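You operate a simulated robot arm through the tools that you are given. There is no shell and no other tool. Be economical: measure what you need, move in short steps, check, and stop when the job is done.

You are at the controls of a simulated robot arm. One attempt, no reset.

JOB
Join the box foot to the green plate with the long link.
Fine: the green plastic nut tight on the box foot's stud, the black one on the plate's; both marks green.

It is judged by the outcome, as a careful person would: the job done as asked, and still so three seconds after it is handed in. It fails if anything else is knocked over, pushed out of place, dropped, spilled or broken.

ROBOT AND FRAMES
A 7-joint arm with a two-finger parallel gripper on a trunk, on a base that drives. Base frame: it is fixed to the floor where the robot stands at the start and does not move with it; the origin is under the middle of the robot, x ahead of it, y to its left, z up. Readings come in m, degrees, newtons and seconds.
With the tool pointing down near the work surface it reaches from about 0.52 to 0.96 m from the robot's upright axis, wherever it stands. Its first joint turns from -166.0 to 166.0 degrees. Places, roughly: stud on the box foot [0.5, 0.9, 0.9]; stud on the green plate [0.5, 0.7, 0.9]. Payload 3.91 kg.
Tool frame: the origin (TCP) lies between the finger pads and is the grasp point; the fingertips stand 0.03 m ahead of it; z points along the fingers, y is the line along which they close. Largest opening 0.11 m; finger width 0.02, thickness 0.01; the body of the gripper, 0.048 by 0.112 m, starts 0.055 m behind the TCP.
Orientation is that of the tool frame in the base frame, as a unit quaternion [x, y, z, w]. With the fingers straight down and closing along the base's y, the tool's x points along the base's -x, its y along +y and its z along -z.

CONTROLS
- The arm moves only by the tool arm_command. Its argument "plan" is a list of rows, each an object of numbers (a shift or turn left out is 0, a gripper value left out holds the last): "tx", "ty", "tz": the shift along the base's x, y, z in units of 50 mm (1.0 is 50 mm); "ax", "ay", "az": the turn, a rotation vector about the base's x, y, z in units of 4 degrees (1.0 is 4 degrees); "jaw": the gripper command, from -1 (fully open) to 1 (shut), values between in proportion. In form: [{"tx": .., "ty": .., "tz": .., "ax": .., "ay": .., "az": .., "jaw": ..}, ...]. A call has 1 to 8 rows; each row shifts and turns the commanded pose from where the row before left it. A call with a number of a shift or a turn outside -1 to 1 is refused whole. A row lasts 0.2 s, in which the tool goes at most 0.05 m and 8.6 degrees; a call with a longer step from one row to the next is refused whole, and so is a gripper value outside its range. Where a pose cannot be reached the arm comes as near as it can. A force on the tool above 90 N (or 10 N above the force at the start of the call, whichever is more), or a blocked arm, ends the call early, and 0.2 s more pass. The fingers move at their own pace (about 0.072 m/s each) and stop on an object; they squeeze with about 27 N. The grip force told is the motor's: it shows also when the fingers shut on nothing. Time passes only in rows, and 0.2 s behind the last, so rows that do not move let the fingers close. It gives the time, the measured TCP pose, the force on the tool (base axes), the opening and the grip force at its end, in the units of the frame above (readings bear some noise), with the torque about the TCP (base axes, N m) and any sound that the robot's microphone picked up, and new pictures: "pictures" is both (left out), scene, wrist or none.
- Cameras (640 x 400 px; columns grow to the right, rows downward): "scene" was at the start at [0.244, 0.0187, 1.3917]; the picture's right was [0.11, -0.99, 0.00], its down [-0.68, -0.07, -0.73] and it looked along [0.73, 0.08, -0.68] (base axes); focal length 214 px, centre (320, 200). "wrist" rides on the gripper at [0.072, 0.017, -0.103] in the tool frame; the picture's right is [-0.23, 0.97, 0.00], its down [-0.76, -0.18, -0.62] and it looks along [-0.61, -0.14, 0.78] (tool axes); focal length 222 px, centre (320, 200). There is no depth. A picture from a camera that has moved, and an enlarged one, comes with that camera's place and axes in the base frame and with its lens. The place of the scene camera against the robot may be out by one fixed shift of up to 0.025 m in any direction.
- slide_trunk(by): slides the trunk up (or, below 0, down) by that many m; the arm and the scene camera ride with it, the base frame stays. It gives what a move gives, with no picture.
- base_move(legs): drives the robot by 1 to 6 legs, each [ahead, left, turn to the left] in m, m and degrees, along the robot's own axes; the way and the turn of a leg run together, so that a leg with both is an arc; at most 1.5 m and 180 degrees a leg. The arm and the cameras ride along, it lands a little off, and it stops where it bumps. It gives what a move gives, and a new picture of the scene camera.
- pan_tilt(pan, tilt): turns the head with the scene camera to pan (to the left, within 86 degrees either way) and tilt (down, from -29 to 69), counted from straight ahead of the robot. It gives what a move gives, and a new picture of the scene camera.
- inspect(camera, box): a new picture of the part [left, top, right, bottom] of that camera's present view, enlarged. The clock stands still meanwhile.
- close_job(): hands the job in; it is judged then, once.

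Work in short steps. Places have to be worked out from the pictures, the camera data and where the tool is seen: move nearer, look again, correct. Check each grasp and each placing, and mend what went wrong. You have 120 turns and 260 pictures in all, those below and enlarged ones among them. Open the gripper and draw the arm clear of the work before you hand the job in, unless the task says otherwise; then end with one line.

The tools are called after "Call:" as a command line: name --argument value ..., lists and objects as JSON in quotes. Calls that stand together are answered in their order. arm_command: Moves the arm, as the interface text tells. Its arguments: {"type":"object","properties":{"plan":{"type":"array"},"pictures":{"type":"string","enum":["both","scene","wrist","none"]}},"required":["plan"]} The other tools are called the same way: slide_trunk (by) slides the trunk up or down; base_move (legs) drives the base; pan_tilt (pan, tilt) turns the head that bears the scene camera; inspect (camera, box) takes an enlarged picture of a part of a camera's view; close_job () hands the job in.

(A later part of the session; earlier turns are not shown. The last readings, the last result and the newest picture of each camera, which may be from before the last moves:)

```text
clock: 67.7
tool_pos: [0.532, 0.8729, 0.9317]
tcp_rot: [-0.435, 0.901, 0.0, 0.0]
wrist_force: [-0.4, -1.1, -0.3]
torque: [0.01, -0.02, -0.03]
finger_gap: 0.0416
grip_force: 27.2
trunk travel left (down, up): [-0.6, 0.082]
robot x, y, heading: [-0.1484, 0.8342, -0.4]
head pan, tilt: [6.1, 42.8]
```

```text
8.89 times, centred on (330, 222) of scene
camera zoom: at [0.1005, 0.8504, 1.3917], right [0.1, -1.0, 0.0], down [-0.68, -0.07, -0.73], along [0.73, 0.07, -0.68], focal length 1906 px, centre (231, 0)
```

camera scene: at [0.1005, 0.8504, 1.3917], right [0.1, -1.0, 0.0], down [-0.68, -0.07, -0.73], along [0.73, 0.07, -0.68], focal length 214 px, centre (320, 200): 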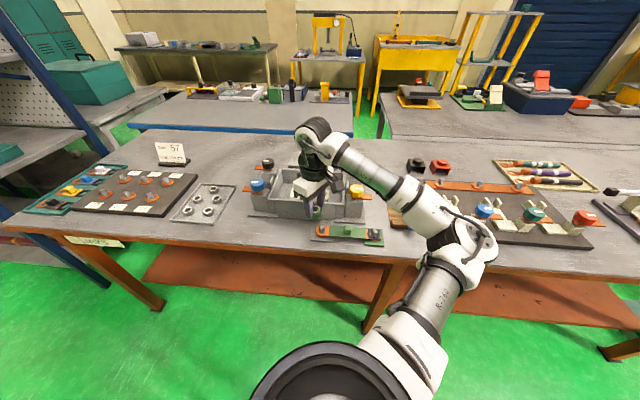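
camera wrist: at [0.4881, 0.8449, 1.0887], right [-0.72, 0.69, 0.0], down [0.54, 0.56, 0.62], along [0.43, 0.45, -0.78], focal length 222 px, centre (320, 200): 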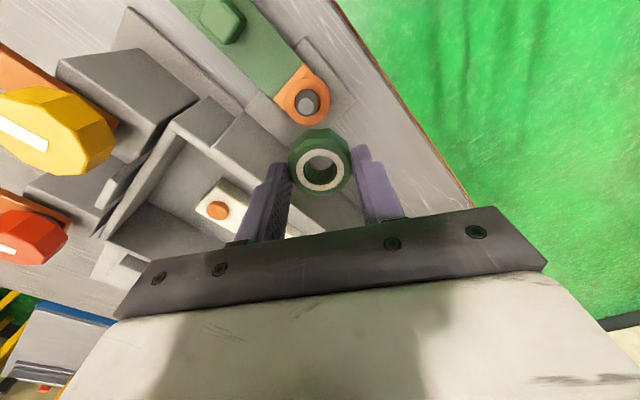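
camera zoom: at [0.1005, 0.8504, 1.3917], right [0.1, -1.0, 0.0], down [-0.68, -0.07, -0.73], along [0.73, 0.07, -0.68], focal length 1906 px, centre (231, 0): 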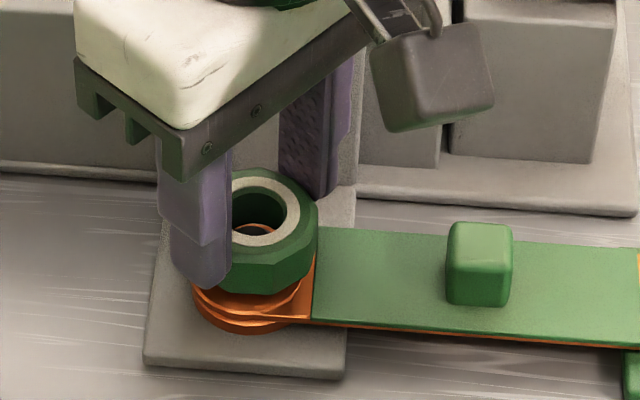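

Stud is inside the hole with no contact yet. Continue down until force appears.

Call:
arm_command --plan '[{"tz": -0.06, "jaw": 1}, {"tz": -0.06}]' --pictures "none"

Call:
inspect --camera "wrist" --box '[260, 120, 380, 200]'

```text
clock: 68.2
tool_pos: [0.533, 0.8748, 0.9253]
tcp_rot: [-0.433, 0.901, 0.0, 0.0]
wrist_force: [4.3, 4.8, -0.6]
torque: [0.23, -0.23, -0.03]
finger_gap: 0.0416
grip_force: 26.6
trunk travel left (down, up): [-0.6, 0.082]
robot x, y, heading: [-0.1434, 0.8326, -0.6]
head pan, tilt: [6.1, 42.8]
```

```text
5.00 times, centred on (320, 160) of wrist
camera zoom: at [0.4752, 0.8295, 1.0296], right [-0.62, 0.79, 0.0], down [0.61, 0.48, 0.62], along [0.49, 0.39, -0.78], focal length 1111 px, centre (320, 400)
```

zoom: 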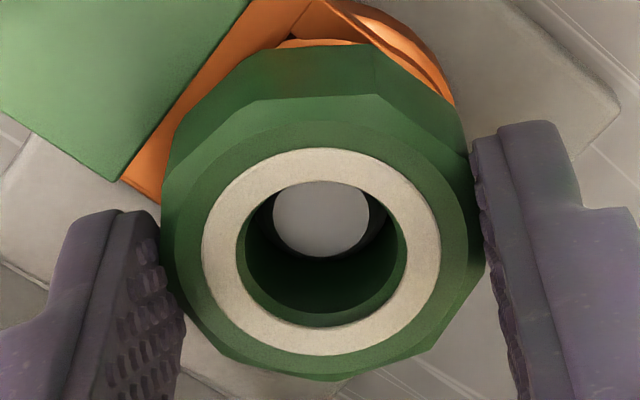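

Lateral 4–5 N side load: shift ~1.3 mm toward +x,+y, and lower more.

Call:
arm_command --plan '[{"tx": 0.026, "ty": 0.026, "jaw": 1}, {"tz": -0.06}]' --pictures "none"

Call:
inspect --camera "wrist" --box '[260, 120, 380, 200]'

Call:
inspect --camera "scene" --box '[300, 200, 360, 245]'

```text
clock: 68.8
tool_pos: [0.534, 0.8751, 0.9234]
tcp_rot: [-0.433, 0.901, -0.001, 0.001]
wrist_force: [-5.4, -1.4, 20.6]
torque: [-0.13, 0.25, -0.02]
finger_gap: 0.0414
grip_force: 27.0
trunk travel left (down, up): [-0.6, 0.082]
robot x, y, heading: [-0.1473, 0.8341, -0.4]
head pan, tilt: [6.1, 42.8]
```

```text
5.00 times, centred on (320, 160) of wrist
camera zoom: at [0.475, 0.8297, 1.029], right [-0.62, 0.79, 0.0], down [0.61, 0.48, 0.62], along [0.49, 0.39, -0.78], focal length 1111 px, centre (320, 400)
```

zoom: 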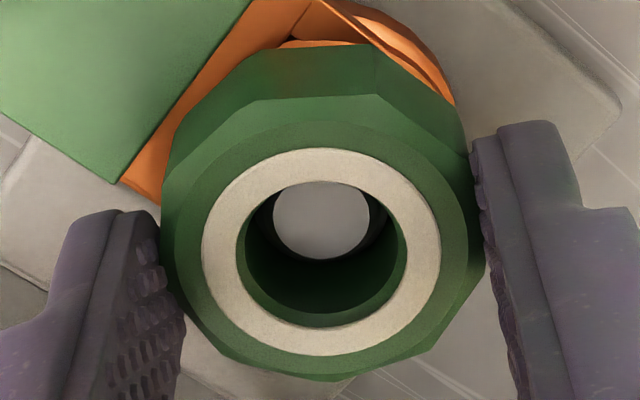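

```text
8.89 times, centred on (330, 222) of scene
camera zoom: at [0.0985, 0.8501, 1.3926], right [0.1, -1.0, 0.0], down [-0.68, -0.07, -0.73], along [0.73, 0.07, -0.68], focal length 1906 px, centre (231, 0)
```

zoom: 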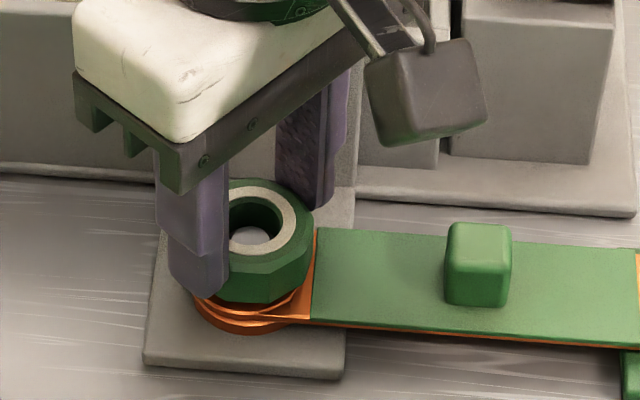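

20 N vertical contact: nut is on the thread start. Rotate clockwise 32° with light pressure and watch torque.

Call:
arm_command --plan '[{"tx": -0.012, "az": -1, "jaw": 1}, {"az": -1}, {"az": -1}, {"az": -1}, {"az": -1}, {"az": -1}, {"az": -1}, {"az": -1}]' --pictures "none"

Call:
inspect --camera "wrist" --box '[260, 120, 380, 200]'

```text
clock: 70.7
tool_pos: [0.5332, 0.8749, 0.923]
tcp_rot: [-0.168, 0.986, 0.001, 0.001]
wrist_force: [11.8, -1.1, 17.8]
torque: [0.05, -0.46, 0.03]
finger_gap: 0.0415
grip_force: 26.7
trunk travel left (down, up): [-0.6, 0.082]
robot x, y, heading: [-0.1432, 0.8351, -0.6]
head pan, tilt: [6.1, 42.8]
```

```text
5.00 times, centred on (320, 160) of wrist
camera zoom: at [0.4592, 0.8679, 1.0272], right [-0.11, 0.99, 0.0], down [0.78, 0.08, 0.62], along [0.62, 0.07, -0.78], focal length 1111 px, centre (320, 400)
```

zoom: 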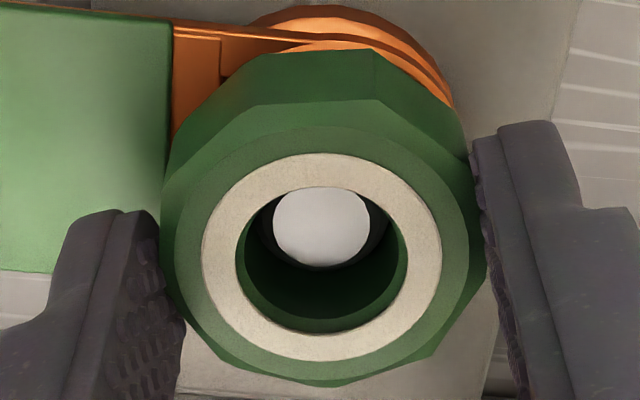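

Side load again shows the nut is eccentric in the grip (~3 mm along tool x); I'll orbit the TCP accordingly while turning on.

Call:
arm_command --plan '[{"tx": 0.028, "az": -1, "ty": -0.004}, {"az": -1, "ty": -0.004}, {"az": -1, "ty": -0.004}, {"az": -1, "ty": -0.004}, {"az": -1, "ty": -0.004}, {"az": -1, "ty": -0.004}, {"az": -1, "ty": -0.004}, {"az": -1, "ty": -0.004}]' --pictures "none"

Call:
inspect --camera "wrist" --box '[260, 120, 380, 200]'

```text
clock: 72.5
tool_pos: [0.5326, 0.8752, 0.9235]
tcp_rot: [0.11, 0.994, 0.001, 0.0]
wrist_force: [-9.8, 13.6, 2.9]
torque: [0.34, 0.37, 0.08]
finger_gap: 0.0418
grip_force: 27.3
trunk travel left (down, up): [-0.6, 0.082]
robot x, y, heading: [-0.1417, 0.8367, -0.4]
head pan, tilt: [6.1, 42.8]
```

```text
5.00 times, centred on (320, 160) of wrist
camera zoom: at [0.4664, 0.9085, 1.0269], right [0.43, 0.9, 0.0], down [0.7, -0.34, 0.62], along [0.56, -0.27, -0.78], focal length 1111 px, centre (320, 400)
```

zoom: 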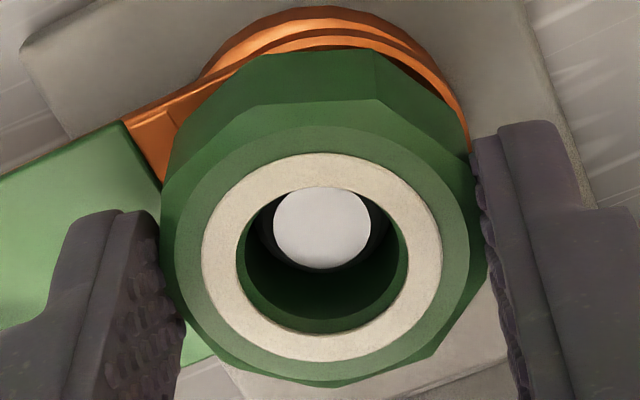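

Over-corrected slightly; eccentricity is small. Re-centre and continue turning with slow downward follow.

Call:
arm_command --plan '[{"tx": -0.014, "ty": 0.02, "az": -1, "tz": -0.004}, {"az": -1, "tz": -0.004}, {"az": -1, "tz": -0.004}, {"az": -1, "tz": -0.004}, {"az": -1, "tz": -0.004}, {"az": -1, "tz": -0.004}, {"az": -1, "tz": -0.004}, {"az": -1, "tz": -0.004}]' --pictures "none"

```text
clock: 74.2
tool_pos: [0.5328, 0.8751, 0.923]
tcp_rot: [0.379, 0.925, 0.001, 0.001]
wrist_force: [-9.4, 17.8, 5.1]
torque: [0.57, 0.3, 0.05]
finger_gap: 0.0417
grip_force: 27.3
trunk travel left (down, up): [-0.6, 0.082]
robot x, y, heading: [-0.1387, 0.8318, -0.6]
head pan, tilt: [6.1, 42.8]
```

Call:
arm_command --plan '[{"tx": -0.016, "ty": 0.03, "az": -1, "tz": -0.004}, {"az": -1, "tz": -0.004}, {"az": -1, "tz": -0.004}, {"az": -1, "tz": -0.004, "ty": 0.008}, {"az": -1, "tz": -0.004}, {"az": -1, "tz": -0.004}, {"az": -1, "tz": -0.004}, {"az": -1, "tz": -0.004}]' --pictures "none"

Call:
inspect --camera "wrist" --box '[260, 120, 380, 200]'

Call:
inspect --camera "scene" --box '[300, 200, 360, 245]'

```text
clock: 76.0
tool_pos: [0.5322, 0.8753, 0.9213]
tcp_rot: [0.621, 0.784, 0.0, 0.002]
wrist_force: [8.7, -1.8, 20.2]
torque: [-0.15, -0.25, 0.01]
finger_gap: 0.0415
grip_force: 27.4
trunk travel left (down, up): [-0.6, 0.082]
robot x, y, heading: [-0.1459, 0.8354, -0.7]
head pan, tilt: [6.1, 42.8]
```

```text
5.00 times, centred on (320, 160) of wrist
camera zoom: at [0.5335, 0.9512, 1.0244], right [1.0, 0.0, 0.0], down [0.0, -0.78, 0.62], along [0.0, -0.62, -0.78], focal length 1111 px, centre (320, 400)
```

zoom: 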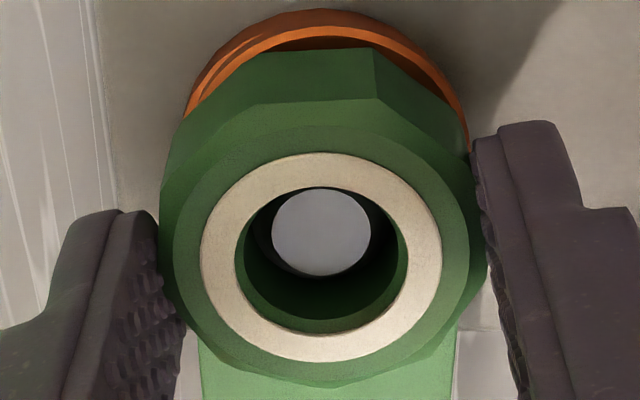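

```text
8.89 times, centred on (330, 222) of scene
camera zoom: at [0.0994, 0.8501, 1.3921], right [0.1, -1.0, 0.0], down [-0.68, -0.07, -0.73], along [0.73, 0.07, -0.68], focal length 1906 px, centre (231, 0)
```

zoom: 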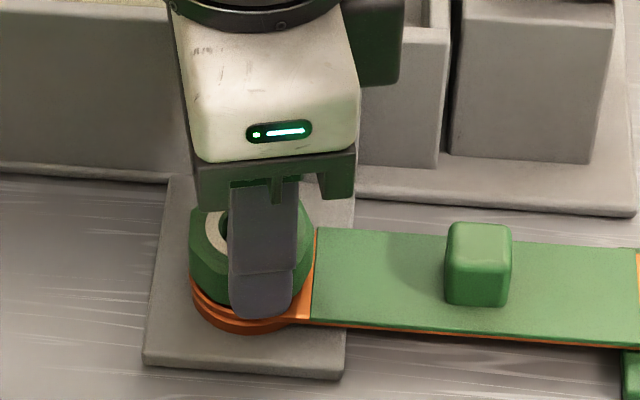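

Nut is descending (~2 mm so far). Continue turning.

Call:
arm_command --plan '[{"tx": 0.014, "az": -1, "tz": -0.003}, {"az": -1, "tz": -0.003}, {"az": -1, "tz": -0.003}, {"az": -1, "tz": -0.003}, {"az": -1, "tz": -0.003}, {"az": -1, "tz": -0.003}, {"az": -1, "tz": -0.003}, {"az": -1, "tz": -0.003}]' --pictures "none"

```text
clock: 77.8
tool_pos: [0.5352, 0.8754, 0.9205]
tcp_rot: [0.813, 0.582, 0.001, 0.001]
wrist_force: [9.9, -6.3, 18.9]
torque: [-0.54, -0.2, 0.03]
finger_gap: 0.0419
grip_force: 27.2
trunk travel left (down, up): [-0.6, 0.082]
robot x, y, heading: [-0.1428, 0.8353, -0.7]
head pan, tilt: [6.1, 42.8]
```

Call:
arm_command --plan '[{"tx": 0.016, "ty": -0.01, "az": -1, "tz": -0.003}, {"az": -1, "tz": -0.003}, {"az": -1, "tz": -0.003}, {"az": -1, "tz": -0.003}, {"az": -1, "tz": -0.003}, {"az": -1, "tz": -0.003}, {"az": -1, "tz": -0.003}, {"az": -1, "tz": -0.003}]' --pictures "none"

Call:
inspect --camera "wrist" --box '[260, 120, 380, 200]'

```text
clock: 79.7
tool_pos: [0.5327, 0.8749, 0.9191]
tcp_rot: [0.942, 0.336, 0.001, 0.001]
wrist_force: [4.5, -3.8, 16.0]
torque: [-0.21, -0.09, -0.04]
finger_gap: 0.0416
grip_force: 27.3
trunk travel left (down, up): [-0.6, 0.082]
robot x, y, heading: [-0.1465, 0.8334, -0.5]
head pan, tilt: [6.1, 42.8]
```

```text
5.00 times, centred on (320, 160) of wrist
camera zoom: at [0.6012, 0.9095, 1.0228], right [0.44, -0.9, 0.0], down [-0.7, -0.34, 0.62], along [-0.56, -0.27, -0.78], focal length 1111 px, centre (320, 400)
```

zoom: 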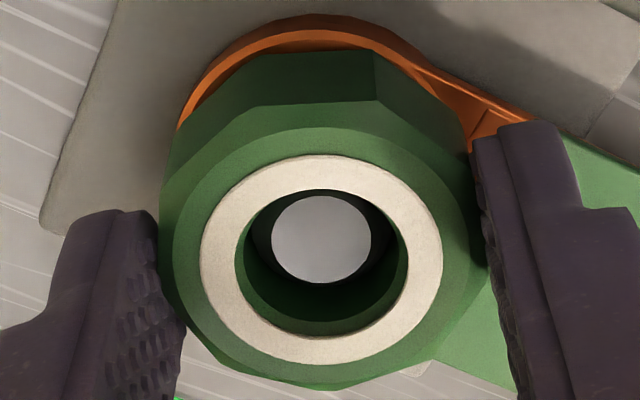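

Call:
arm_command --plan '[{"tx": 0.007, "ty": -0.006, "az": -1, "tz": -0.004}, {"az": -1, "tz": -0.004}, {"az": -1, "tz": -0.004}, {"az": -1, "tz": -0.004}, {"az": -1, "tz": -0.004}, {"az": -1, "tz": -0.004}, {"az": -1, "tz": -0.004}, {"az": -1, "tz": -0.004}]' --pictures "none"

Call:
arm_command --plan '[{"az": -1, "tz": -0.004}, {"az": -1, "tz": -0.004}, {"az": -1, "tz": -0.004}, {"az": -1, "tz": -0.004}]' --pictures "none"

Call:
inspect --camera "wrist" --box '[260, 120, 380, 200]'

Call:
inspect --camera "scene" --box '[280, 180, 400, 255]'

```text
clock: 81.5
tool_pos: [0.5333, 0.8747, 0.9181]
tcp_rot: [0.998, 0.065, 0.001, 0.0]
wrist_force: [-1.9, -2.2, 17.5]
torque: [-0.07, 0.17, 0.01]
finger_gap: 0.0415
grip_force: 26.9
trunk travel left (down, up): [-0.6, 0.082]
robot x, y, heading: [-0.1449, 0.8325, -0.6]
head pan, tilt: [6.1, 42.8]
```

```text
clock: 82.5
tool_pos: [0.5342, 0.876, 0.9164]
tcp_rot: [0.997, -0.076, 0.002, 0.0]
wrist_force: [2.5, -6.2, 21.6]
torque: [-0.15, -0.06, 0.01]
finger_gap: 0.0414
grip_force: 26.8
trunk travel left (down, up): [-0.6, 0.082]
robot x, y, heading: [-0.1424, 0.8311, -0.5]
head pan, tilt: [6.1, 42.8]
```

```text
5.00 times, centred on (320, 160) of wrist
camera zoom: at [0.6035, 0.8487, 1.0209], right [-0.37, -0.93, 0.0], down [-0.73, 0.29, 0.62], along [-0.58, 0.23, -0.78], focal length 1111 px, centre (320, 400)
```

zoom: 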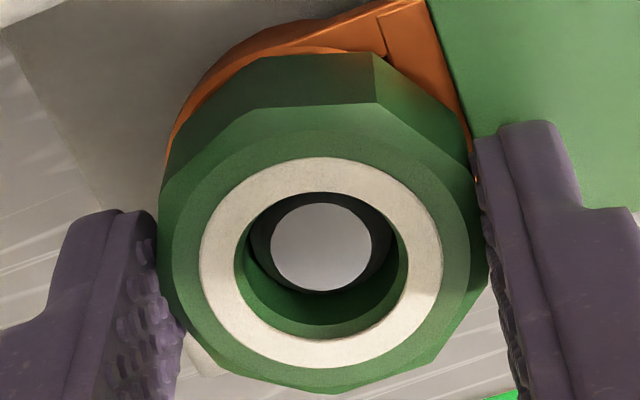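

```text
5.33 times, centred on (340, 218) of scene
camera zoom: at [0.099, 0.8499, 1.3922], right [0.1, -1.0, 0.0], down [-0.68, -0.07, -0.73], along [0.73, 0.07, -0.68], focal length 1144 px, centre (213, 107)
```

zoom: 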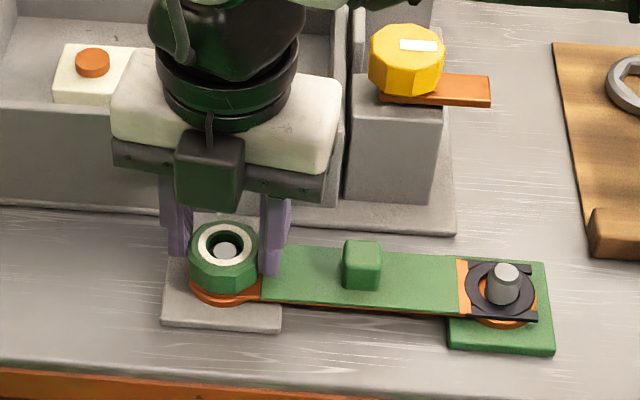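

Descending steadily and clean. Continue turning toward the far yaw limit, watching for torque rise.

Call:
arm_command --plan '[{"az": -1, "tz": -0.004, "ty": -0.008}, {"az": -1, "tz": -0.004}, {"az": -1, "tz": -0.004}, {"az": -1, "tz": -0.004}, {"az": -1, "tz": -0.004}, {"az": -1, "tz": -0.004}, {"az": -1, "tz": -0.004}, {"az": -1, "tz": -0.004}]' --pictures "none"

Call:
arm_command --plan '[{"az": -1, "tz": -0.004}, {"az": -1, "tz": -0.004}, {"az": -1, "tz": -0.004}, {"az": -1, "tz": -0.004}, {"az": -1, "tz": -0.004}, {"az": -1, "tz": -0.004}]' --pictures "none"

Call:
inspect --camera "wrist" --box '[260, 120, 380, 200]'

```text
clock: 84.2
tool_pos: [0.5326, 0.8748, 0.9143]
tcp_rot: [0.938, -0.348, 0.001, 0.001]
wrist_force: [-0.3, -4.4, 20.9]
torque: [-0.09, 0.04, 0.01]
finger_gap: 0.0415
grip_force: 26.9
trunk travel left (down, up): [-0.6, 0.082]
robot x, y, heading: [-0.1437, 0.8358, -0.3]
head pan, tilt: [6.1, 42.8]
```

```text
clock: 85.7
tool_pos: [0.5339, 0.8743, 0.9142]
tcp_rot: [0.845, -0.535, 0.001, 0.0]
wrist_force: [-5.0, -4.2, 19.5]
torque: [-0.1, 0.18, 0.09]
finger_gap: 0.0415
grip_force: 27.1
trunk travel left (down, up): [-0.6, 0.082]
robot x, y, heading: [-0.144, 0.8351, -0.5]
head pan, tilt: [6.1, 42.8]
```

```text
5.00 times, centred on (320, 160) of wrist
camera zoom: at [0.5499, 0.8034, 1.0178], right [-0.98, -0.21, 0.0], down [-0.17, 0.76, 0.62], along [-0.13, 0.61, -0.78], focal length 1111 px, centre (320, 400)
```

zoom: 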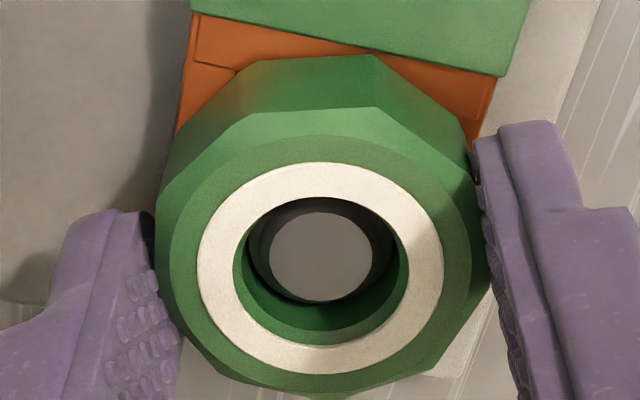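

Call:
arm_command --plan '[{"az": -1, "tz": -0.004, "tx": -0.008}, {"az": -1, "tz": -0.004}, {"az": -1, "tz": -0.004}, {"az": -1, "tz": -0.004}, {"az": -1, "tz": -0.004}, {"az": -1, "tz": -0.004}]' --pictures "none"

Call:
inspect --camera "scene" --box '[300, 200, 360, 245]'

```text
clock: 87.0
tool_pos: [0.5329, 0.8748, 0.9113]
tcp_rot: [0.715, -0.699, -0.001, 0.001]
wrist_force: [-5.6, -1.5, 2.6]
torque: [0.08, -0.06, 0.3]
finger_gap: 0.0417
grip_force: 27.2
trunk travel left (down, up): [-0.6, 0.082]
robot x, y, heading: [-0.1433, 0.8332, -0.5]
head pan, tilt: [6.1, 42.8]
```

```text
8.89 times, centred on (330, 222) of scene
camera zoom: at [0.0999, 0.8503, 1.3918], right [0.1, -1.0, 0.0], down [-0.68, -0.07, -0.73], along [0.73, 0.07, -0.68], focal length 1906 px, centre (231, 0)
```

zoom: 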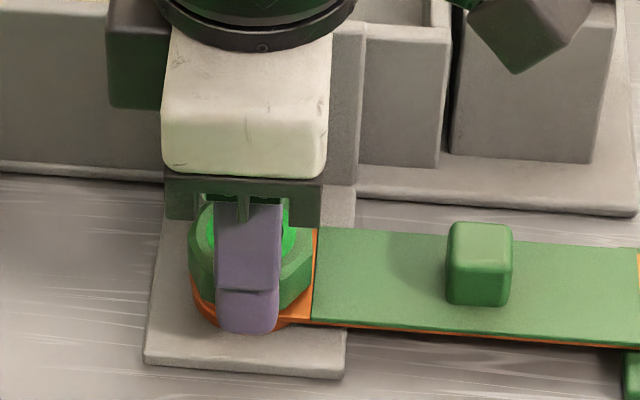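

The ring mark has turned green and torque rose to 0.3 N·m: tight. Verify with the wrist camera before releasing.

Call:
inspect --camera "wrist" --box '[260, 120, 380, 200]'

Call:
arm_command --plan '[{"jaw": 0.08}, {"jaw": 0.08}, {"tz": 0.3}, {"tz": 1}, {"tz": 1}, {"tz": 1}]'

Call:
inspect --camera "scene" --box '[280, 180, 400, 255]'

```text
5.00 times, centred on (320, 160) of wrist
camera zoom: at [0.5191, 0.803, 1.0155], right [-0.98, 0.21, 0.0], down [0.16, 0.77, 0.62], along [0.13, 0.61, -0.78], focal length 1111 px, centre (320, 400)
```

zoom: 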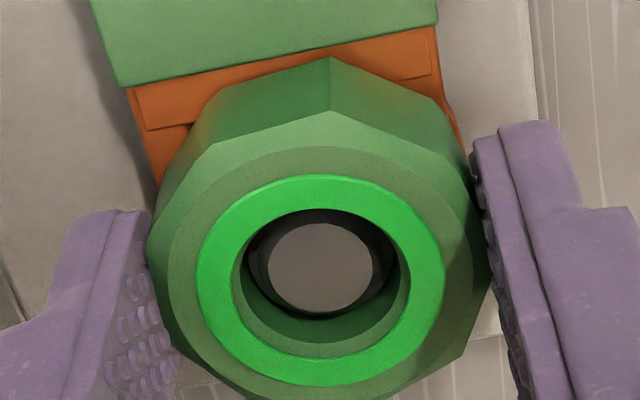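

```text
clock: 88.5
tool_pos: [0.5343, 0.872, 1.0782]
tcp_rot: [0.715, -0.699, 0.0, 0.0]
wrist_force: [-0.4, -0.3, -0.6]
torque: [-0.02, -0.01, -0.01]
finger_gap: 0.0507
grip_force: 0.2
trunk travel left (down, up): [-0.6, 0.082]
robot x, y, heading: [-0.144, 0.8333, -0.3]
head pan, tilt: [6.1, 42.8]
camera scene: at [0.1002, 0.8504, 1.3918], right [0.1, -1.0, 0.0], down [-0.68, -0.07, -0.73], along [0.73, 0.07, -0.68], focal length 214 px, centre (320, 200)
camera wrist: at [0.5196, 0.8011, 1.1815], right [-0.98, 0.2, 0.0], down [0.16, 0.77, 0.62], along [0.13, 0.61, -0.78], focal length 222 px, centre (320, 200)
```

scene: 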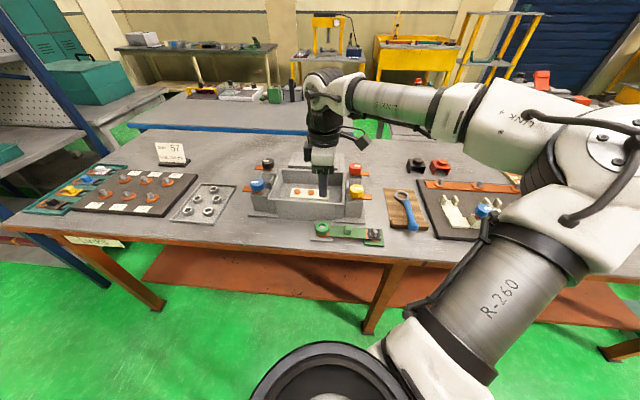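
wrist: 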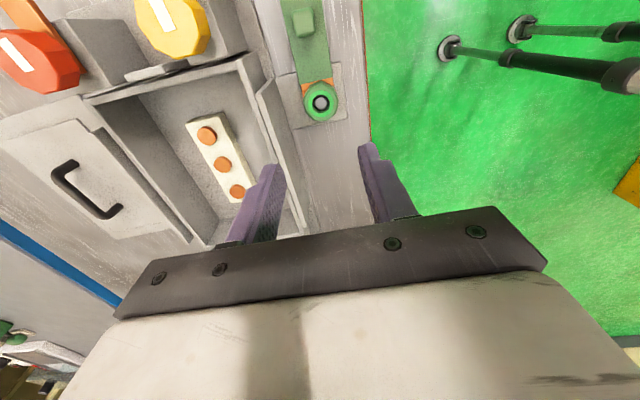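

```text
5.33 times, centred on (340, 218) of scene
camera zoom: at [0.1002, 0.8504, 1.3918], right [0.1, -1.0, 0.0], down [-0.68, -0.07, -0.73], along [0.73, 0.07, -0.68], focal length 1144 px, centre (213, 107)
```

zoom: 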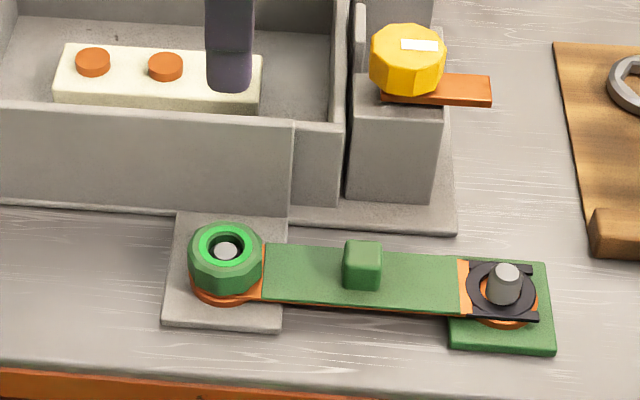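

Green nut is on and tight. Unwind the wrist in the air (+288°) before fetching the black nut.

Call:
arm_command --plan '[{"az": 1, "jaw": -0.09}, {"az": 1}, {"az": 1}, {"az": 1}, {"az": 1}, {"az": 1}, {"az": 1}, {"az": 1}]' --pictures "none"

Call:
arm_command --plan '[{"az": 1}, {"az": 1}, {"az": 1}, {"az": 1}, {"az": 1}, {"az": 1}, {"az": 1}, {"az": 1}]' --pictures "none"

Call:
arm_command --plan '[{"az": 1}, {"az": 1}, {"az": 1}, {"az": 1}, {"az": 1}, {"az": 1}, {"az": 1}, {"az": 1}]' --pictures "none"

Call:
arm_command --plan '[{"az": 1}, {"az": 1}, {"az": 1}, {"az": 1}, {"az": 1}, {"az": 1}, {"az": 1}, {"az": 1}]' --pictures "none"

Call:
arm_command --plan '[{"az": 1}, {"az": 1}, {"az": 1}, {"az": 1}, {"az": 1}, {"az": 1}, {"az": 1}, {"az": 1}]' --pictures "none"

Call:
arm_command --plan '[{"az": 1}, {"az": 1}, {"az": 1}, {"az": 1}, {"az": 1}, {"az": 1}, {"az": 1}, {"az": 1}]' --pictures "none"

Call:
arm_command --plan '[{"az": 1}, {"az": 1}, {"az": 1}, {"az": 1}, {"az": 1}, {"az": 1}, {"az": 1}, {"az": 1}]' --pictures "none"

Call:
arm_command --plan '[{"az": 1}, {"az": 1}, {"az": 1}, {"az": 1}, {"az": 1}, {"az": 1}, {"az": 1}, {"az": 1}]' --pictures "none"

Call:
arm_command --plan '[{"az": 1}, {"az": 1}, {"az": 1}, {"tz": 0.5}]' --pictures "none"

```text
clock: 90.2
tool_pos: [0.5334, 0.8752, 1.0766]
tcp_rot: [0.88, -0.474, 0.001, 0.0]
wrist_force: [0.2, 0.1, 0.7]
torque: [0.01, -0.02, -0.01]
finger_gap: 0.06
grip_force: 0.1
trunk travel left (down, up): [-0.6, 0.082]
robot x, y, heading: [-0.1429, 0.8288, -0.5]
head pan, tilt: [6.1, 42.8]
```

```text
clock: 92.0
tool_pos: [0.5341, 0.876, 1.0773]
tcp_rot: [0.977, -0.213, -0.001, 0.0]
wrist_force: [0.5, 0.0, 0.6]
torque: [0.02, 0.03, 0.02]
finger_gap: 0.06
grip_force: 0.1
trunk travel left (down, up): [-0.6, 0.082]
robot x, y, heading: [-0.1446, 0.8348, -0.4]
head pan, tilt: [6.1, 42.8]
```

```text
clock: 93.8
tool_pos: [0.5345, 0.8754, 1.0764]
tcp_rot: [0.998, 0.065, 0.0, 0.0]
wrist_force: [-1.1, 0.7, -0.2]
torque: [-0.01, -0.05, 0.02]
finger_gap: 0.0599
grip_force: 0.0
trunk travel left (down, up): [-0.6, 0.082]
robot x, y, heading: [-0.142, 0.8331, -0.6]
head pan, tilt: [6.1, 42.8]
```

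```text
clock: 95.7
tool_pos: [0.5348, 0.874, 1.0774]
tcp_rot: [0.941, 0.338, -0.001, 0.001]
wrist_force: [0.2, 0.9, 0.6]
torque: [0.02, -0.02, -0.02]
finger_gap: 0.0598
grip_force: 0.1
trunk travel left (down, up): [-0.6, 0.082]
robot x, y, heading: [-0.1441, 0.8324, -0.5]
head pan, tilt: [6.1, 42.8]
```

```text
clock: 97.5
tool_pos: [0.533, 0.8756, 1.0766]
tcp_rot: [0.811, 0.584, 0.001, 0.001]
wrist_force: [-0.2, 0.5, -0.4]
torque: [-0.03, -0.04, 0.0]
finger_gap: 0.0601
grip_force: 0.1
trunk travel left (down, up): [-0.6, 0.082]
robot x, y, heading: [-0.1471, 0.836, -0.6]
head pan, tilt: [6.1, 42.8]
```

```text
clock: 99.2
tool_pos: [0.5345, 0.874, 1.0773]
tcp_rot: [0.619, 0.786, 0.0, 0.0]
wrist_force: [0.2, -0.4, -0.4]
torque: [0.0, -0.01, -0.01]
finger_gap: 0.0599
grip_force: 0.0
trunk travel left (down, up): [-0.6, 0.082]
robot x, y, heading: [-0.1498, 0.8359, -0.4]
head pan, tilt: [6.1, 42.8]
```

```text
clock: 101.0
tool_pos: [0.5333, 0.8754, 1.0756]
tcp_rot: [0.378, 0.926, 0.001, 0.001]
wrist_force: [0.1, 0.1, 0.4]
torque: [-0.03, -0.01, 0.01]
finger_gap: 0.0601
grip_force: 0.1
trunk travel left (down, up): [-0.6, 0.082]
robot x, y, heading: [-0.1459, 0.8352, -0.8]
head pan, tilt: [6.1, 42.8]
```

```text
clock: 102.8
tool_pos: [0.5343, 0.8753, 1.0775]
tcp_rot: [0.111, 0.994, 0.0, 0.0]
wrist_force: [-0.2, 1.0, 0.4]
torque: [-0.01, 0.03, 0.01]
finger_gap: 0.0601
grip_force: 0.0
trunk travel left (down, up): [-0.6, 0.082]
robot x, y, heading: [-0.1429, 0.8316, -0.4]
head pan, tilt: [6.1, 42.8]
```

```text
clock: 103.8
tool_pos: [0.5342, 0.8745, 1.1018]
tcp_rot: [0.005, 1.0, 0.0, 0.0]
wrist_force: [0.0, 0.1, -0.9]
torque: [-0.01, -0.02, 0.02]
finger_gap: 0.06
grip_force: 0.0
trunk travel left (down, up): [-0.6, 0.082]
robot x, y, heading: [-0.1461, 0.8333, -0.4]
head pan, tilt: [6.1, 42.8]
```

Drive to the tray for the black nut.

Call:
base_move --legs '[[0, -1.37, 0]]'

```text
clock: 114.7
tool_pos: [0.5357, -0.489, 1.1019]
tcp_rot: [-0.005, 1.0, 0.0, 0.0]
wrist_force: [0.3, 0.1, -0.4]
torque: [-0.01, 0.0, 0.0]
finger_gap: 0.0601
grip_force: 0.0
trunk travel left (down, up): [-0.6, 0.082]
robot x, y, heading: [-0.1375, -0.5464, 0.6]
head pan, tilt: [6.1, 42.8]
camera scene: at [0.1027, -0.5235, 1.3917], right [0.12, -0.99, 0.0], down [-0.68, -0.08, -0.73], along [0.73, 0.09, -0.68], focal length 214 px, centre (320, 200)
```

scene: 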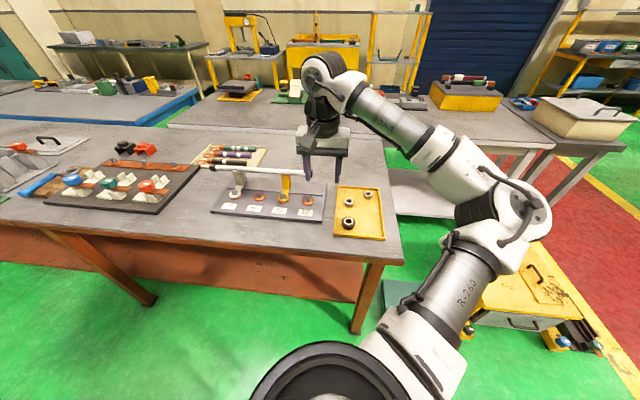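

Move above the black nut (≈[0.583,-0.572]).

Call:
arm_command --plan '[{"tx": 0.47, "ty": -0.83, "jaw": -0.09}, {"tx": 0.47, "ty": -0.83}, {"tz": -1}, {"tz": -1}, {"tz": -0.77}]' --pictures "none"

Call:
inspect --camera "wrist" --box '[160, 20, 480, 220]'

Call:
inspect --camera "scene" --box '[310, 170, 400, 240]'

```text
clock: 115.9
tool_pos: [0.5844, -0.5743, 0.9638]
tcp_rot: [-0.005, 1.0, -0.001, 0.0]
wrist_force: [-0.7, -0.3, -0.1]
torque: [0.01, -0.04, 0.01]
finger_gap: 0.06
grip_force: 0.1
trunk travel left (down, up): [-0.6, 0.082]
robot x, y, heading: [-0.1427, -0.5466, 0.6]
head pan, tilt: [6.1, 42.8]
```

```text
2.00 times, centred on (320, 120) of wrist
camera zoom: at [0.5122, -0.556, 1.0676], right [0.22, 0.98, 0.0], down [0.76, -0.17, 0.62], along [0.61, -0.13, -0.78], focal length 444 px, centre (320, 360)
```

zoom: 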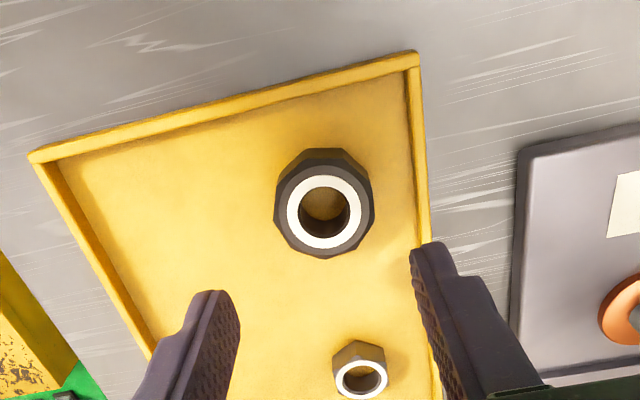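

```text
5.71 times, centred on (355, 205) of scene
camera zoom: at [0.1029, -0.5234, 1.3917], right [0.12, -0.99, 0.0], down [-0.68, -0.08, -0.73], along [0.73, 0.09, -0.68], focal length 1226 px, centre (120, 171)
```

zoom: 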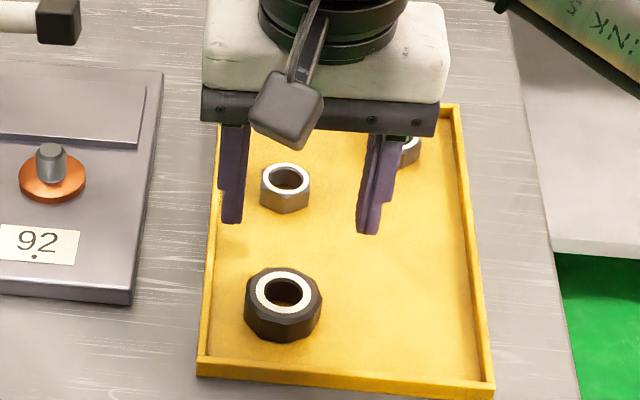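

Nut is ~8 mm nearer in x. The tray's left wall is near, so I narrow the opening to 52 mm, shift, and descend partway to check clearance.

Call:
arm_command --plan '[{"tx": -0.17, "ty": 0.02, "jaw": 0.055}, {"tz": -0.76}]' --pictures "none"

Call:
inspect --camera "wrist" --box '[200, 60, 440, 220]'

Call:
inspect --camera "scene" --box '[320, 190, 390, 240]'

```text
clock: 116.5
tool_pos: [0.5741, -0.5721, 0.9256]
tcp_rot: [-0.006, 1.0, 0.0, 0.001]
wrist_force: [0.3, 0.3, 0.0]
torque: [-0.02, 0.0, 0.02]
finger_gap: 0.0521
grip_force: 0.0
trunk travel left (down, up): [-0.6, 0.082]
robot x, y, heading: [-0.1404, -0.5486, 0.6]
head pan, tilt: [6.1, 42.8]
```

```text
2.50 times, centred on (320, 140) of wrist
camera zoom: at [0.5029, -0.5541, 1.0295], right [0.22, 0.98, 0.0], down [0.76, -0.17, 0.62], along [0.61, -0.14, -0.78], focal length 555 px, centre (320, 350)
```

zoom: 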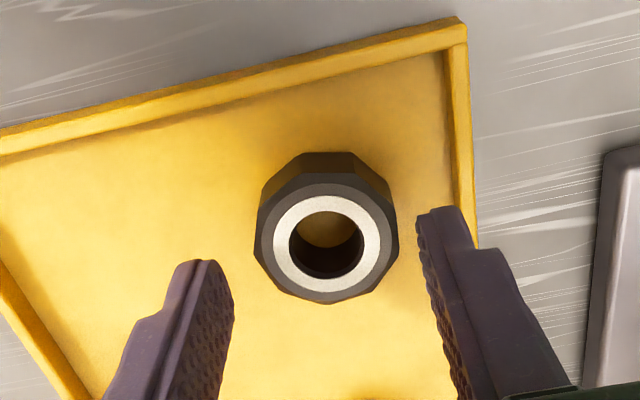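

```text
8.00 times, centred on (355, 215) of scene
camera zoom: at [0.1031, -0.5235, 1.3917], right [0.12, -0.99, 0.0], down [-0.68, -0.08, -0.73], along [0.73, 0.09, -0.68], focal length 1716 px, centre (40, 80)
```

zoom: 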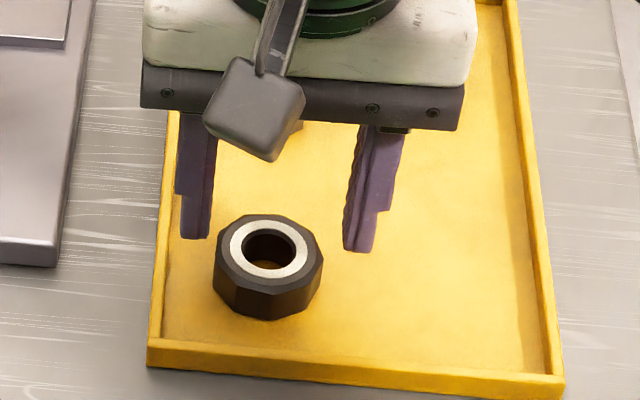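

Centred; left finger has only ~3 mm to the wall, so narrow to 48 mm and step down.

Call:
arm_command --plan '[{"jaw": 0.127}, {"tz": -0.18}]' --pictures "none"

Call:
inspect --camera "wrist" --box '[200, 60, 440, 220]'

Call:
inspect --camera "scene" --box '[320, 190, 390, 240]'

```text
clock: 117.1
tool_pos: [0.5738, -0.5706, 0.917]
tcp_rot: [-0.005, 1.0, 0.001, 0.0]
wrist_force: [0.4, 0.3, 0.1]
torque: [0.02, 0.0, 0.02]
finger_gap: 0.048
grip_force: 0.1
trunk travel left (down, up): [-0.6, 0.082]
robot x, y, heading: [-0.1422, -0.5431, 0.6]
head pan, tilt: [6.1, 42.8]
```

```text
2.50 times, centred on (320, 140) of wrist
camera zoom: at [0.5028, -0.5539, 1.0206], right [0.22, 0.98, 0.0], down [0.76, -0.17, 0.62], along [0.61, -0.13, -0.78], focal length 555 px, centre (320, 350)
```

zoom: 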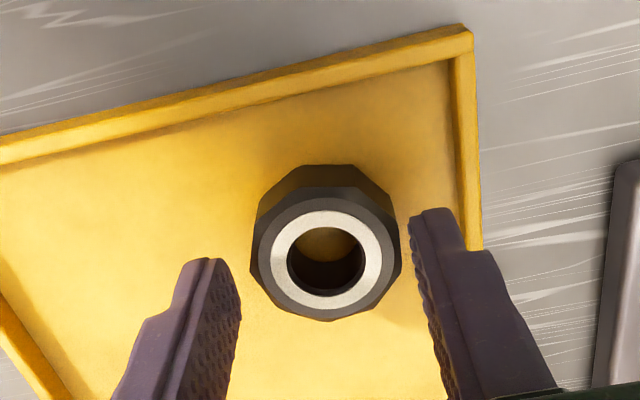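

```text
8.00 times, centred on (355, 215) of scene
camera zoom: at [0.1028, -0.5234, 1.3917], right [0.12, -0.99, 0.0], down [-0.68, -0.08, -0.73], along [0.73, 0.09, -0.68], focal length 1716 px, centre (40, 80)
```

zoom: 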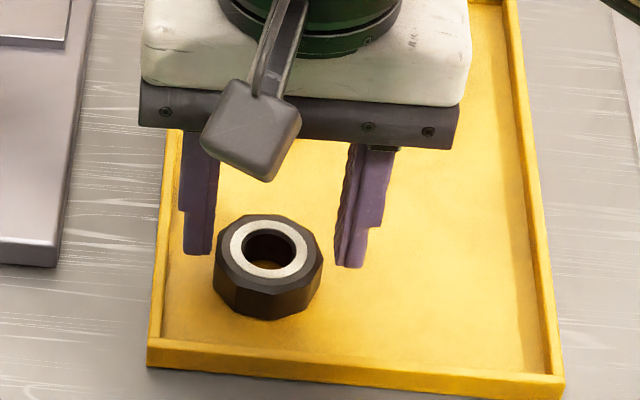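

Nearly centred; nudge +1 mm y, descend to grip height and close.

Call:
arm_command --plan '[{"ty": 0.02, "tz": -0.12}, {"tz": -0.12}]' --pictures "none"

Call:
inspect --camera "wrist" --box '[200, 60, 440, 220]'

Call:
arm_command --plan '[{"jaw": 1}, {"jaw": 1}, {"jaw": 1}]' --pictures "none"

Call:
inspect --camera "wrist" --box '[200, 60, 440, 220]'

```text
clock: 117.7
tool_pos: [0.5734, -0.5698, 0.9045]
tcp_rot: [-0.005, 1.0, 0.0, 0.0]
wrist_force: [0.5, -0.5, -0.2]
torque: [-0.04, 0.0, 0.0]
finger_gap: 0.0481
grip_force: 0.1
trunk travel left (down, up): [-0.6, 0.082]
robot x, y, heading: [-0.1417, -0.5427, 0.8]
head pan, tilt: [6.1, 42.8]
```

```text
2.50 times, centred on (320, 140) of wrist
camera zoom: at [0.5016, -0.5533, 1.0082], right [0.22, 0.98, 0.0], down [0.76, -0.17, 0.62], along [0.61, -0.13, -0.78], focal length 555 px, centre (320, 350)
```

zoom: 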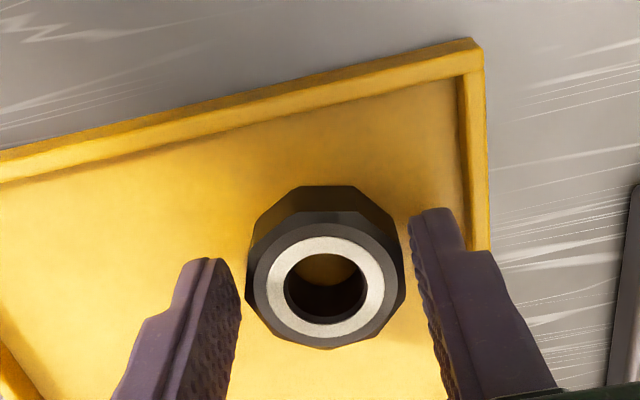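

```text
clock: 118.5
tool_pos: [0.5727, -0.5717, 0.9038]
tcp_rot: [-0.005, 1.0, 0.001, 0.001]
wrist_force: [-0.9, -0.8, -0.6]
torque: [0.0, 0.01, 0.02]
finger_gap: 0.0416
grip_force: 27.2
trunk travel left (down, up): [-0.6, 0.082]
robot x, y, heading: [-0.1395, -0.5458, 0.8]
head pan, tilt: [6.1, 42.8]
```

```text
2.50 times, centred on (320, 140) of wrist
camera zoom: at [0.5017, -0.5533, 1.0083], right [0.22, 0.98, 0.0], down [0.76, -0.17, 0.62], along [0.61, -0.13, -0.78], focal length 555 px, centre (320, 350)
```

zoom: 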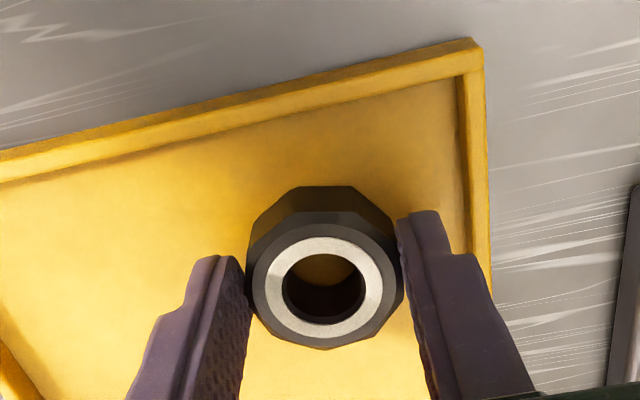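

Black nut gripped. Lift and drive back to the plate stud.

Call:
arm_command --plan '[{"tz": 0.3, "jaw": 1}, {"tz": 1}, {"tz": 1}, {"tz": 1}, {"tz": 0.7}]' --pictures "none"

Call:
base_move --legs '[[0, 1.22, -0.6]]'

```text
clock: 119.7
tool_pos: [0.575, -0.5712, 1.1054]
tcp_rot: [-0.005, 1.0, 0.0, 0.0]
wrist_force: [0.2, -0.2, -0.8]
torque: [0.0, -0.02, 0.02]
finger_gap: 0.0416
grip_force: 27.1
trunk travel left (down, up): [-0.6, 0.082]
robot x, y, heading: [-0.1428, -0.5431, 0.6]
head pan, tilt: [6.1, 42.8]
```

```text
clock: 129.5
tool_pos: [0.5678, 0.6488, 1.1039]
tcp_rot: [0.001, 1.0, -0.001, 0.0]
wrist_force: [0.3, -0.6, -0.3]
torque: [0.03, 0.0, -0.01]
finger_gap: 0.0413
grip_force: 27.1
trunk travel left (down, up): [-0.6, 0.082]
robot x, y, heading: [-0.1483, 0.6809, -0.1]
head pan, tilt: [6.1, 42.8]
camera scene: at [0.0961, 0.7035, 1.3917], right [0.1, -0.99, 0.0], down [-0.68, -0.07, -0.73], along [0.73, 0.08, -0.68], focal length 214 px, centre (320, 200)
```

scene: 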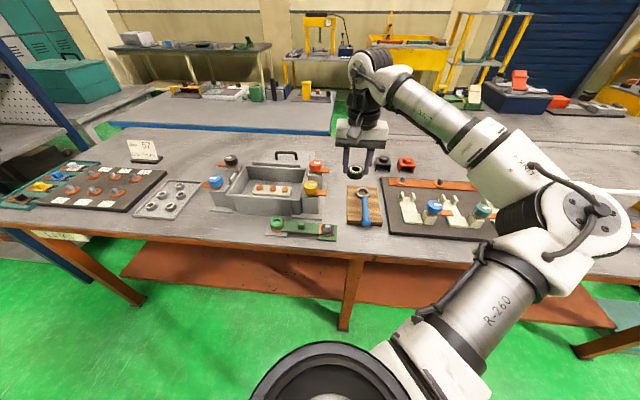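

Move over the plate stud (≈[0.533,0.717]) while pre-rotating to +48°.

Call:
arm_command --plan '[{"az": 1, "tx": -0.36, "ty": 0.67, "jaw": 1}, {"az": 1, "tx": -0.36, "ty": 0.67}, {"az": 1}, {"az": 1}, {"az": 1}, {"az": 1}, {"az": 1}, {"az": 1}]' --pictures "none"

Call:
arm_command --plan '[{"az": 1}, {"az": 1}, {"az": 1}, {"az": 1}, {"tz": -1}, {"tz": -1}, {"tz": -0.6}]' --pictures "scene"

Call:
inspect --camera "wrist" --box '[160, 20, 480, 220]'

Call:
inspect --camera "scene" --box '[250, 185, 370, 260]'

```text
clock: 131.3
tool_pos: [0.5331, 0.7178, 1.1036]
tcp_rot: [-0.275, 0.962, 0.0, 0.0]
wrist_force: [-0.3, -0.8, -0.8]
torque: [0.0, 0.01, -0.02]
finger_gap: 0.0418
grip_force: 27.0
trunk travel left (down, up): [-0.6, 0.082]
robot x, y, heading: [-0.1482, 0.6819, -0.1]
head pan, tilt: [6.1, 42.8]
```

```text
clock: 132.9
tool_pos: [0.5306, 0.7173, 0.975]
tcp_rot: [-0.405, 0.914, 0.0, -0.001]
wrist_force: [0.8, 0.4, 0.8]
torque: [0.0, -0.01, -0.04]
finger_gap: 0.0414
grip_force: 27.0
trunk travel left (down, up): [-0.6, 0.082]
robot x, y, heading: [-0.1457, 0.6854, -0.1]
head pan, tilt: [6.1, 42.8]
camera scene: at [0.0962, 0.7034, 1.3918], right [0.1, -0.99, 0.0], down [-0.68, -0.07, -0.73], along [0.73, 0.08, -0.68], focal length 214 px, centre (320, 200)
```

scene: 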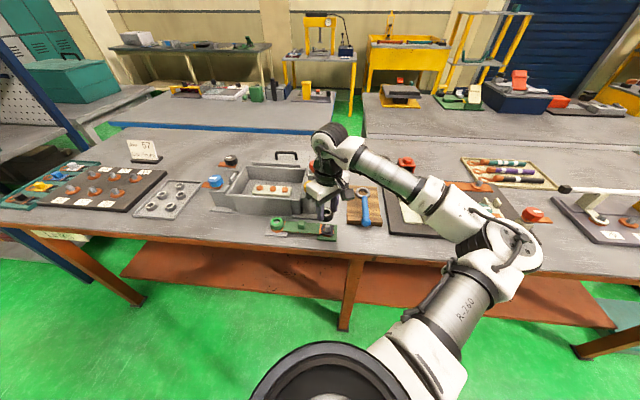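

```text
2.00 times, centred on (320, 120) of wrist
camera zoom: at [0.4714, 0.6765, 1.0793], right [-0.57, 0.82, 0.0], down [0.64, 0.44, 0.62], along [0.51, 0.35, -0.78], focal length 444 px, centre (320, 360)
```

zoom: 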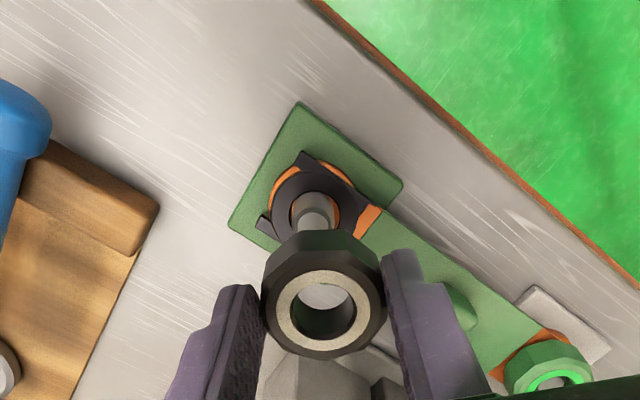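

```text
5.33 times, centred on (310, 222) of scene
camera zoom: at [0.0962, 0.7034, 1.3918], right [0.1, -0.99, 0.0], down [-0.68, -0.07, -0.73], along [0.73, 0.08, -0.68], focal length 1144 px, centre (373, 80)
```

zoom: 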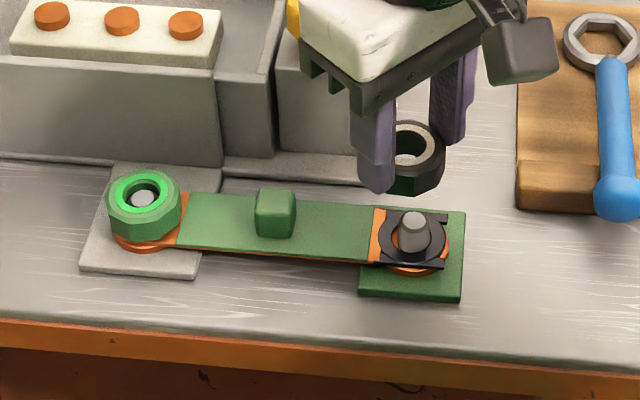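

Both cameras say the nut must shift ≈(-2, -4.7) mm. Correct and lower to just above the stud tip.

Call:
arm_command --plan '[{"tx": -0.04, "ty": -0.094, "jaw": 1}, {"tz": -0.5}, {"tz": -0.2}]' --pictures "none"

Call:
inspect --camera "wrist" --box '[260, 120, 380, 200]'

Call:
inspect --camera "scene" --box '[300, 205, 350, 240]'

```text
clock: 133.7
tool_pos: [0.5309, 0.7125, 0.9384]
tcp_rot: [-0.405, 0.915, 0.0, 0.0]
wrist_force: [-0.1, -0.7, 0.0]
torque: [0.0, 0.03, -0.03]
finger_gap: 0.0417
grip_force: 26.8
trunk travel left (down, up): [-0.6, 0.082]
robot x, y, heading: [-0.1459, 0.6858, -0.3]
head pan, tilt: [6.1, 42.8]
```

```text
5.00 times, centred on (320, 160) of wrist
camera zoom: at [0.47, 0.6708, 1.0424], right [-0.57, 0.82, 0.0], down [0.64, 0.44, 0.62], along [0.51, 0.36, -0.78], focal length 1111 px, centre (320, 400)
```

zoom: 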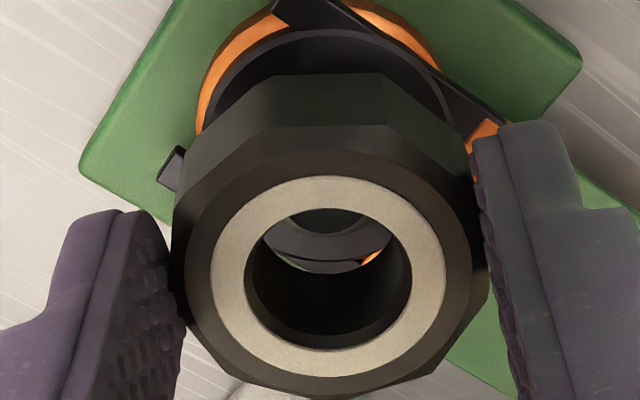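

```text
11.43 times, centred on (325, 222) of scene
camera zoom: at [0.0961, 0.7034, 1.3918], right [0.1, -0.99, 0.0], down [-0.68, -0.07, -0.73], along [0.73, 0.08, -0.68], focal length 2451 px, centre (263, -57)
```

zoom: 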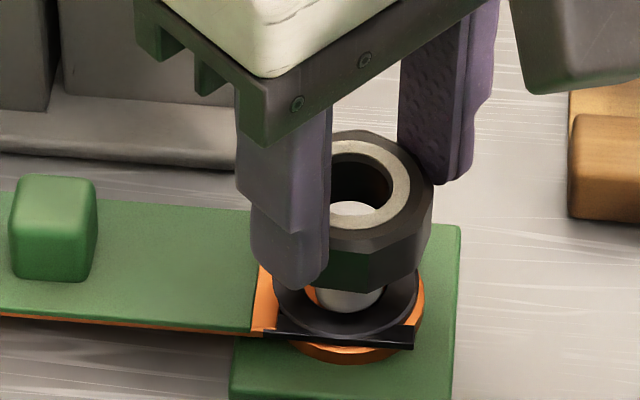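

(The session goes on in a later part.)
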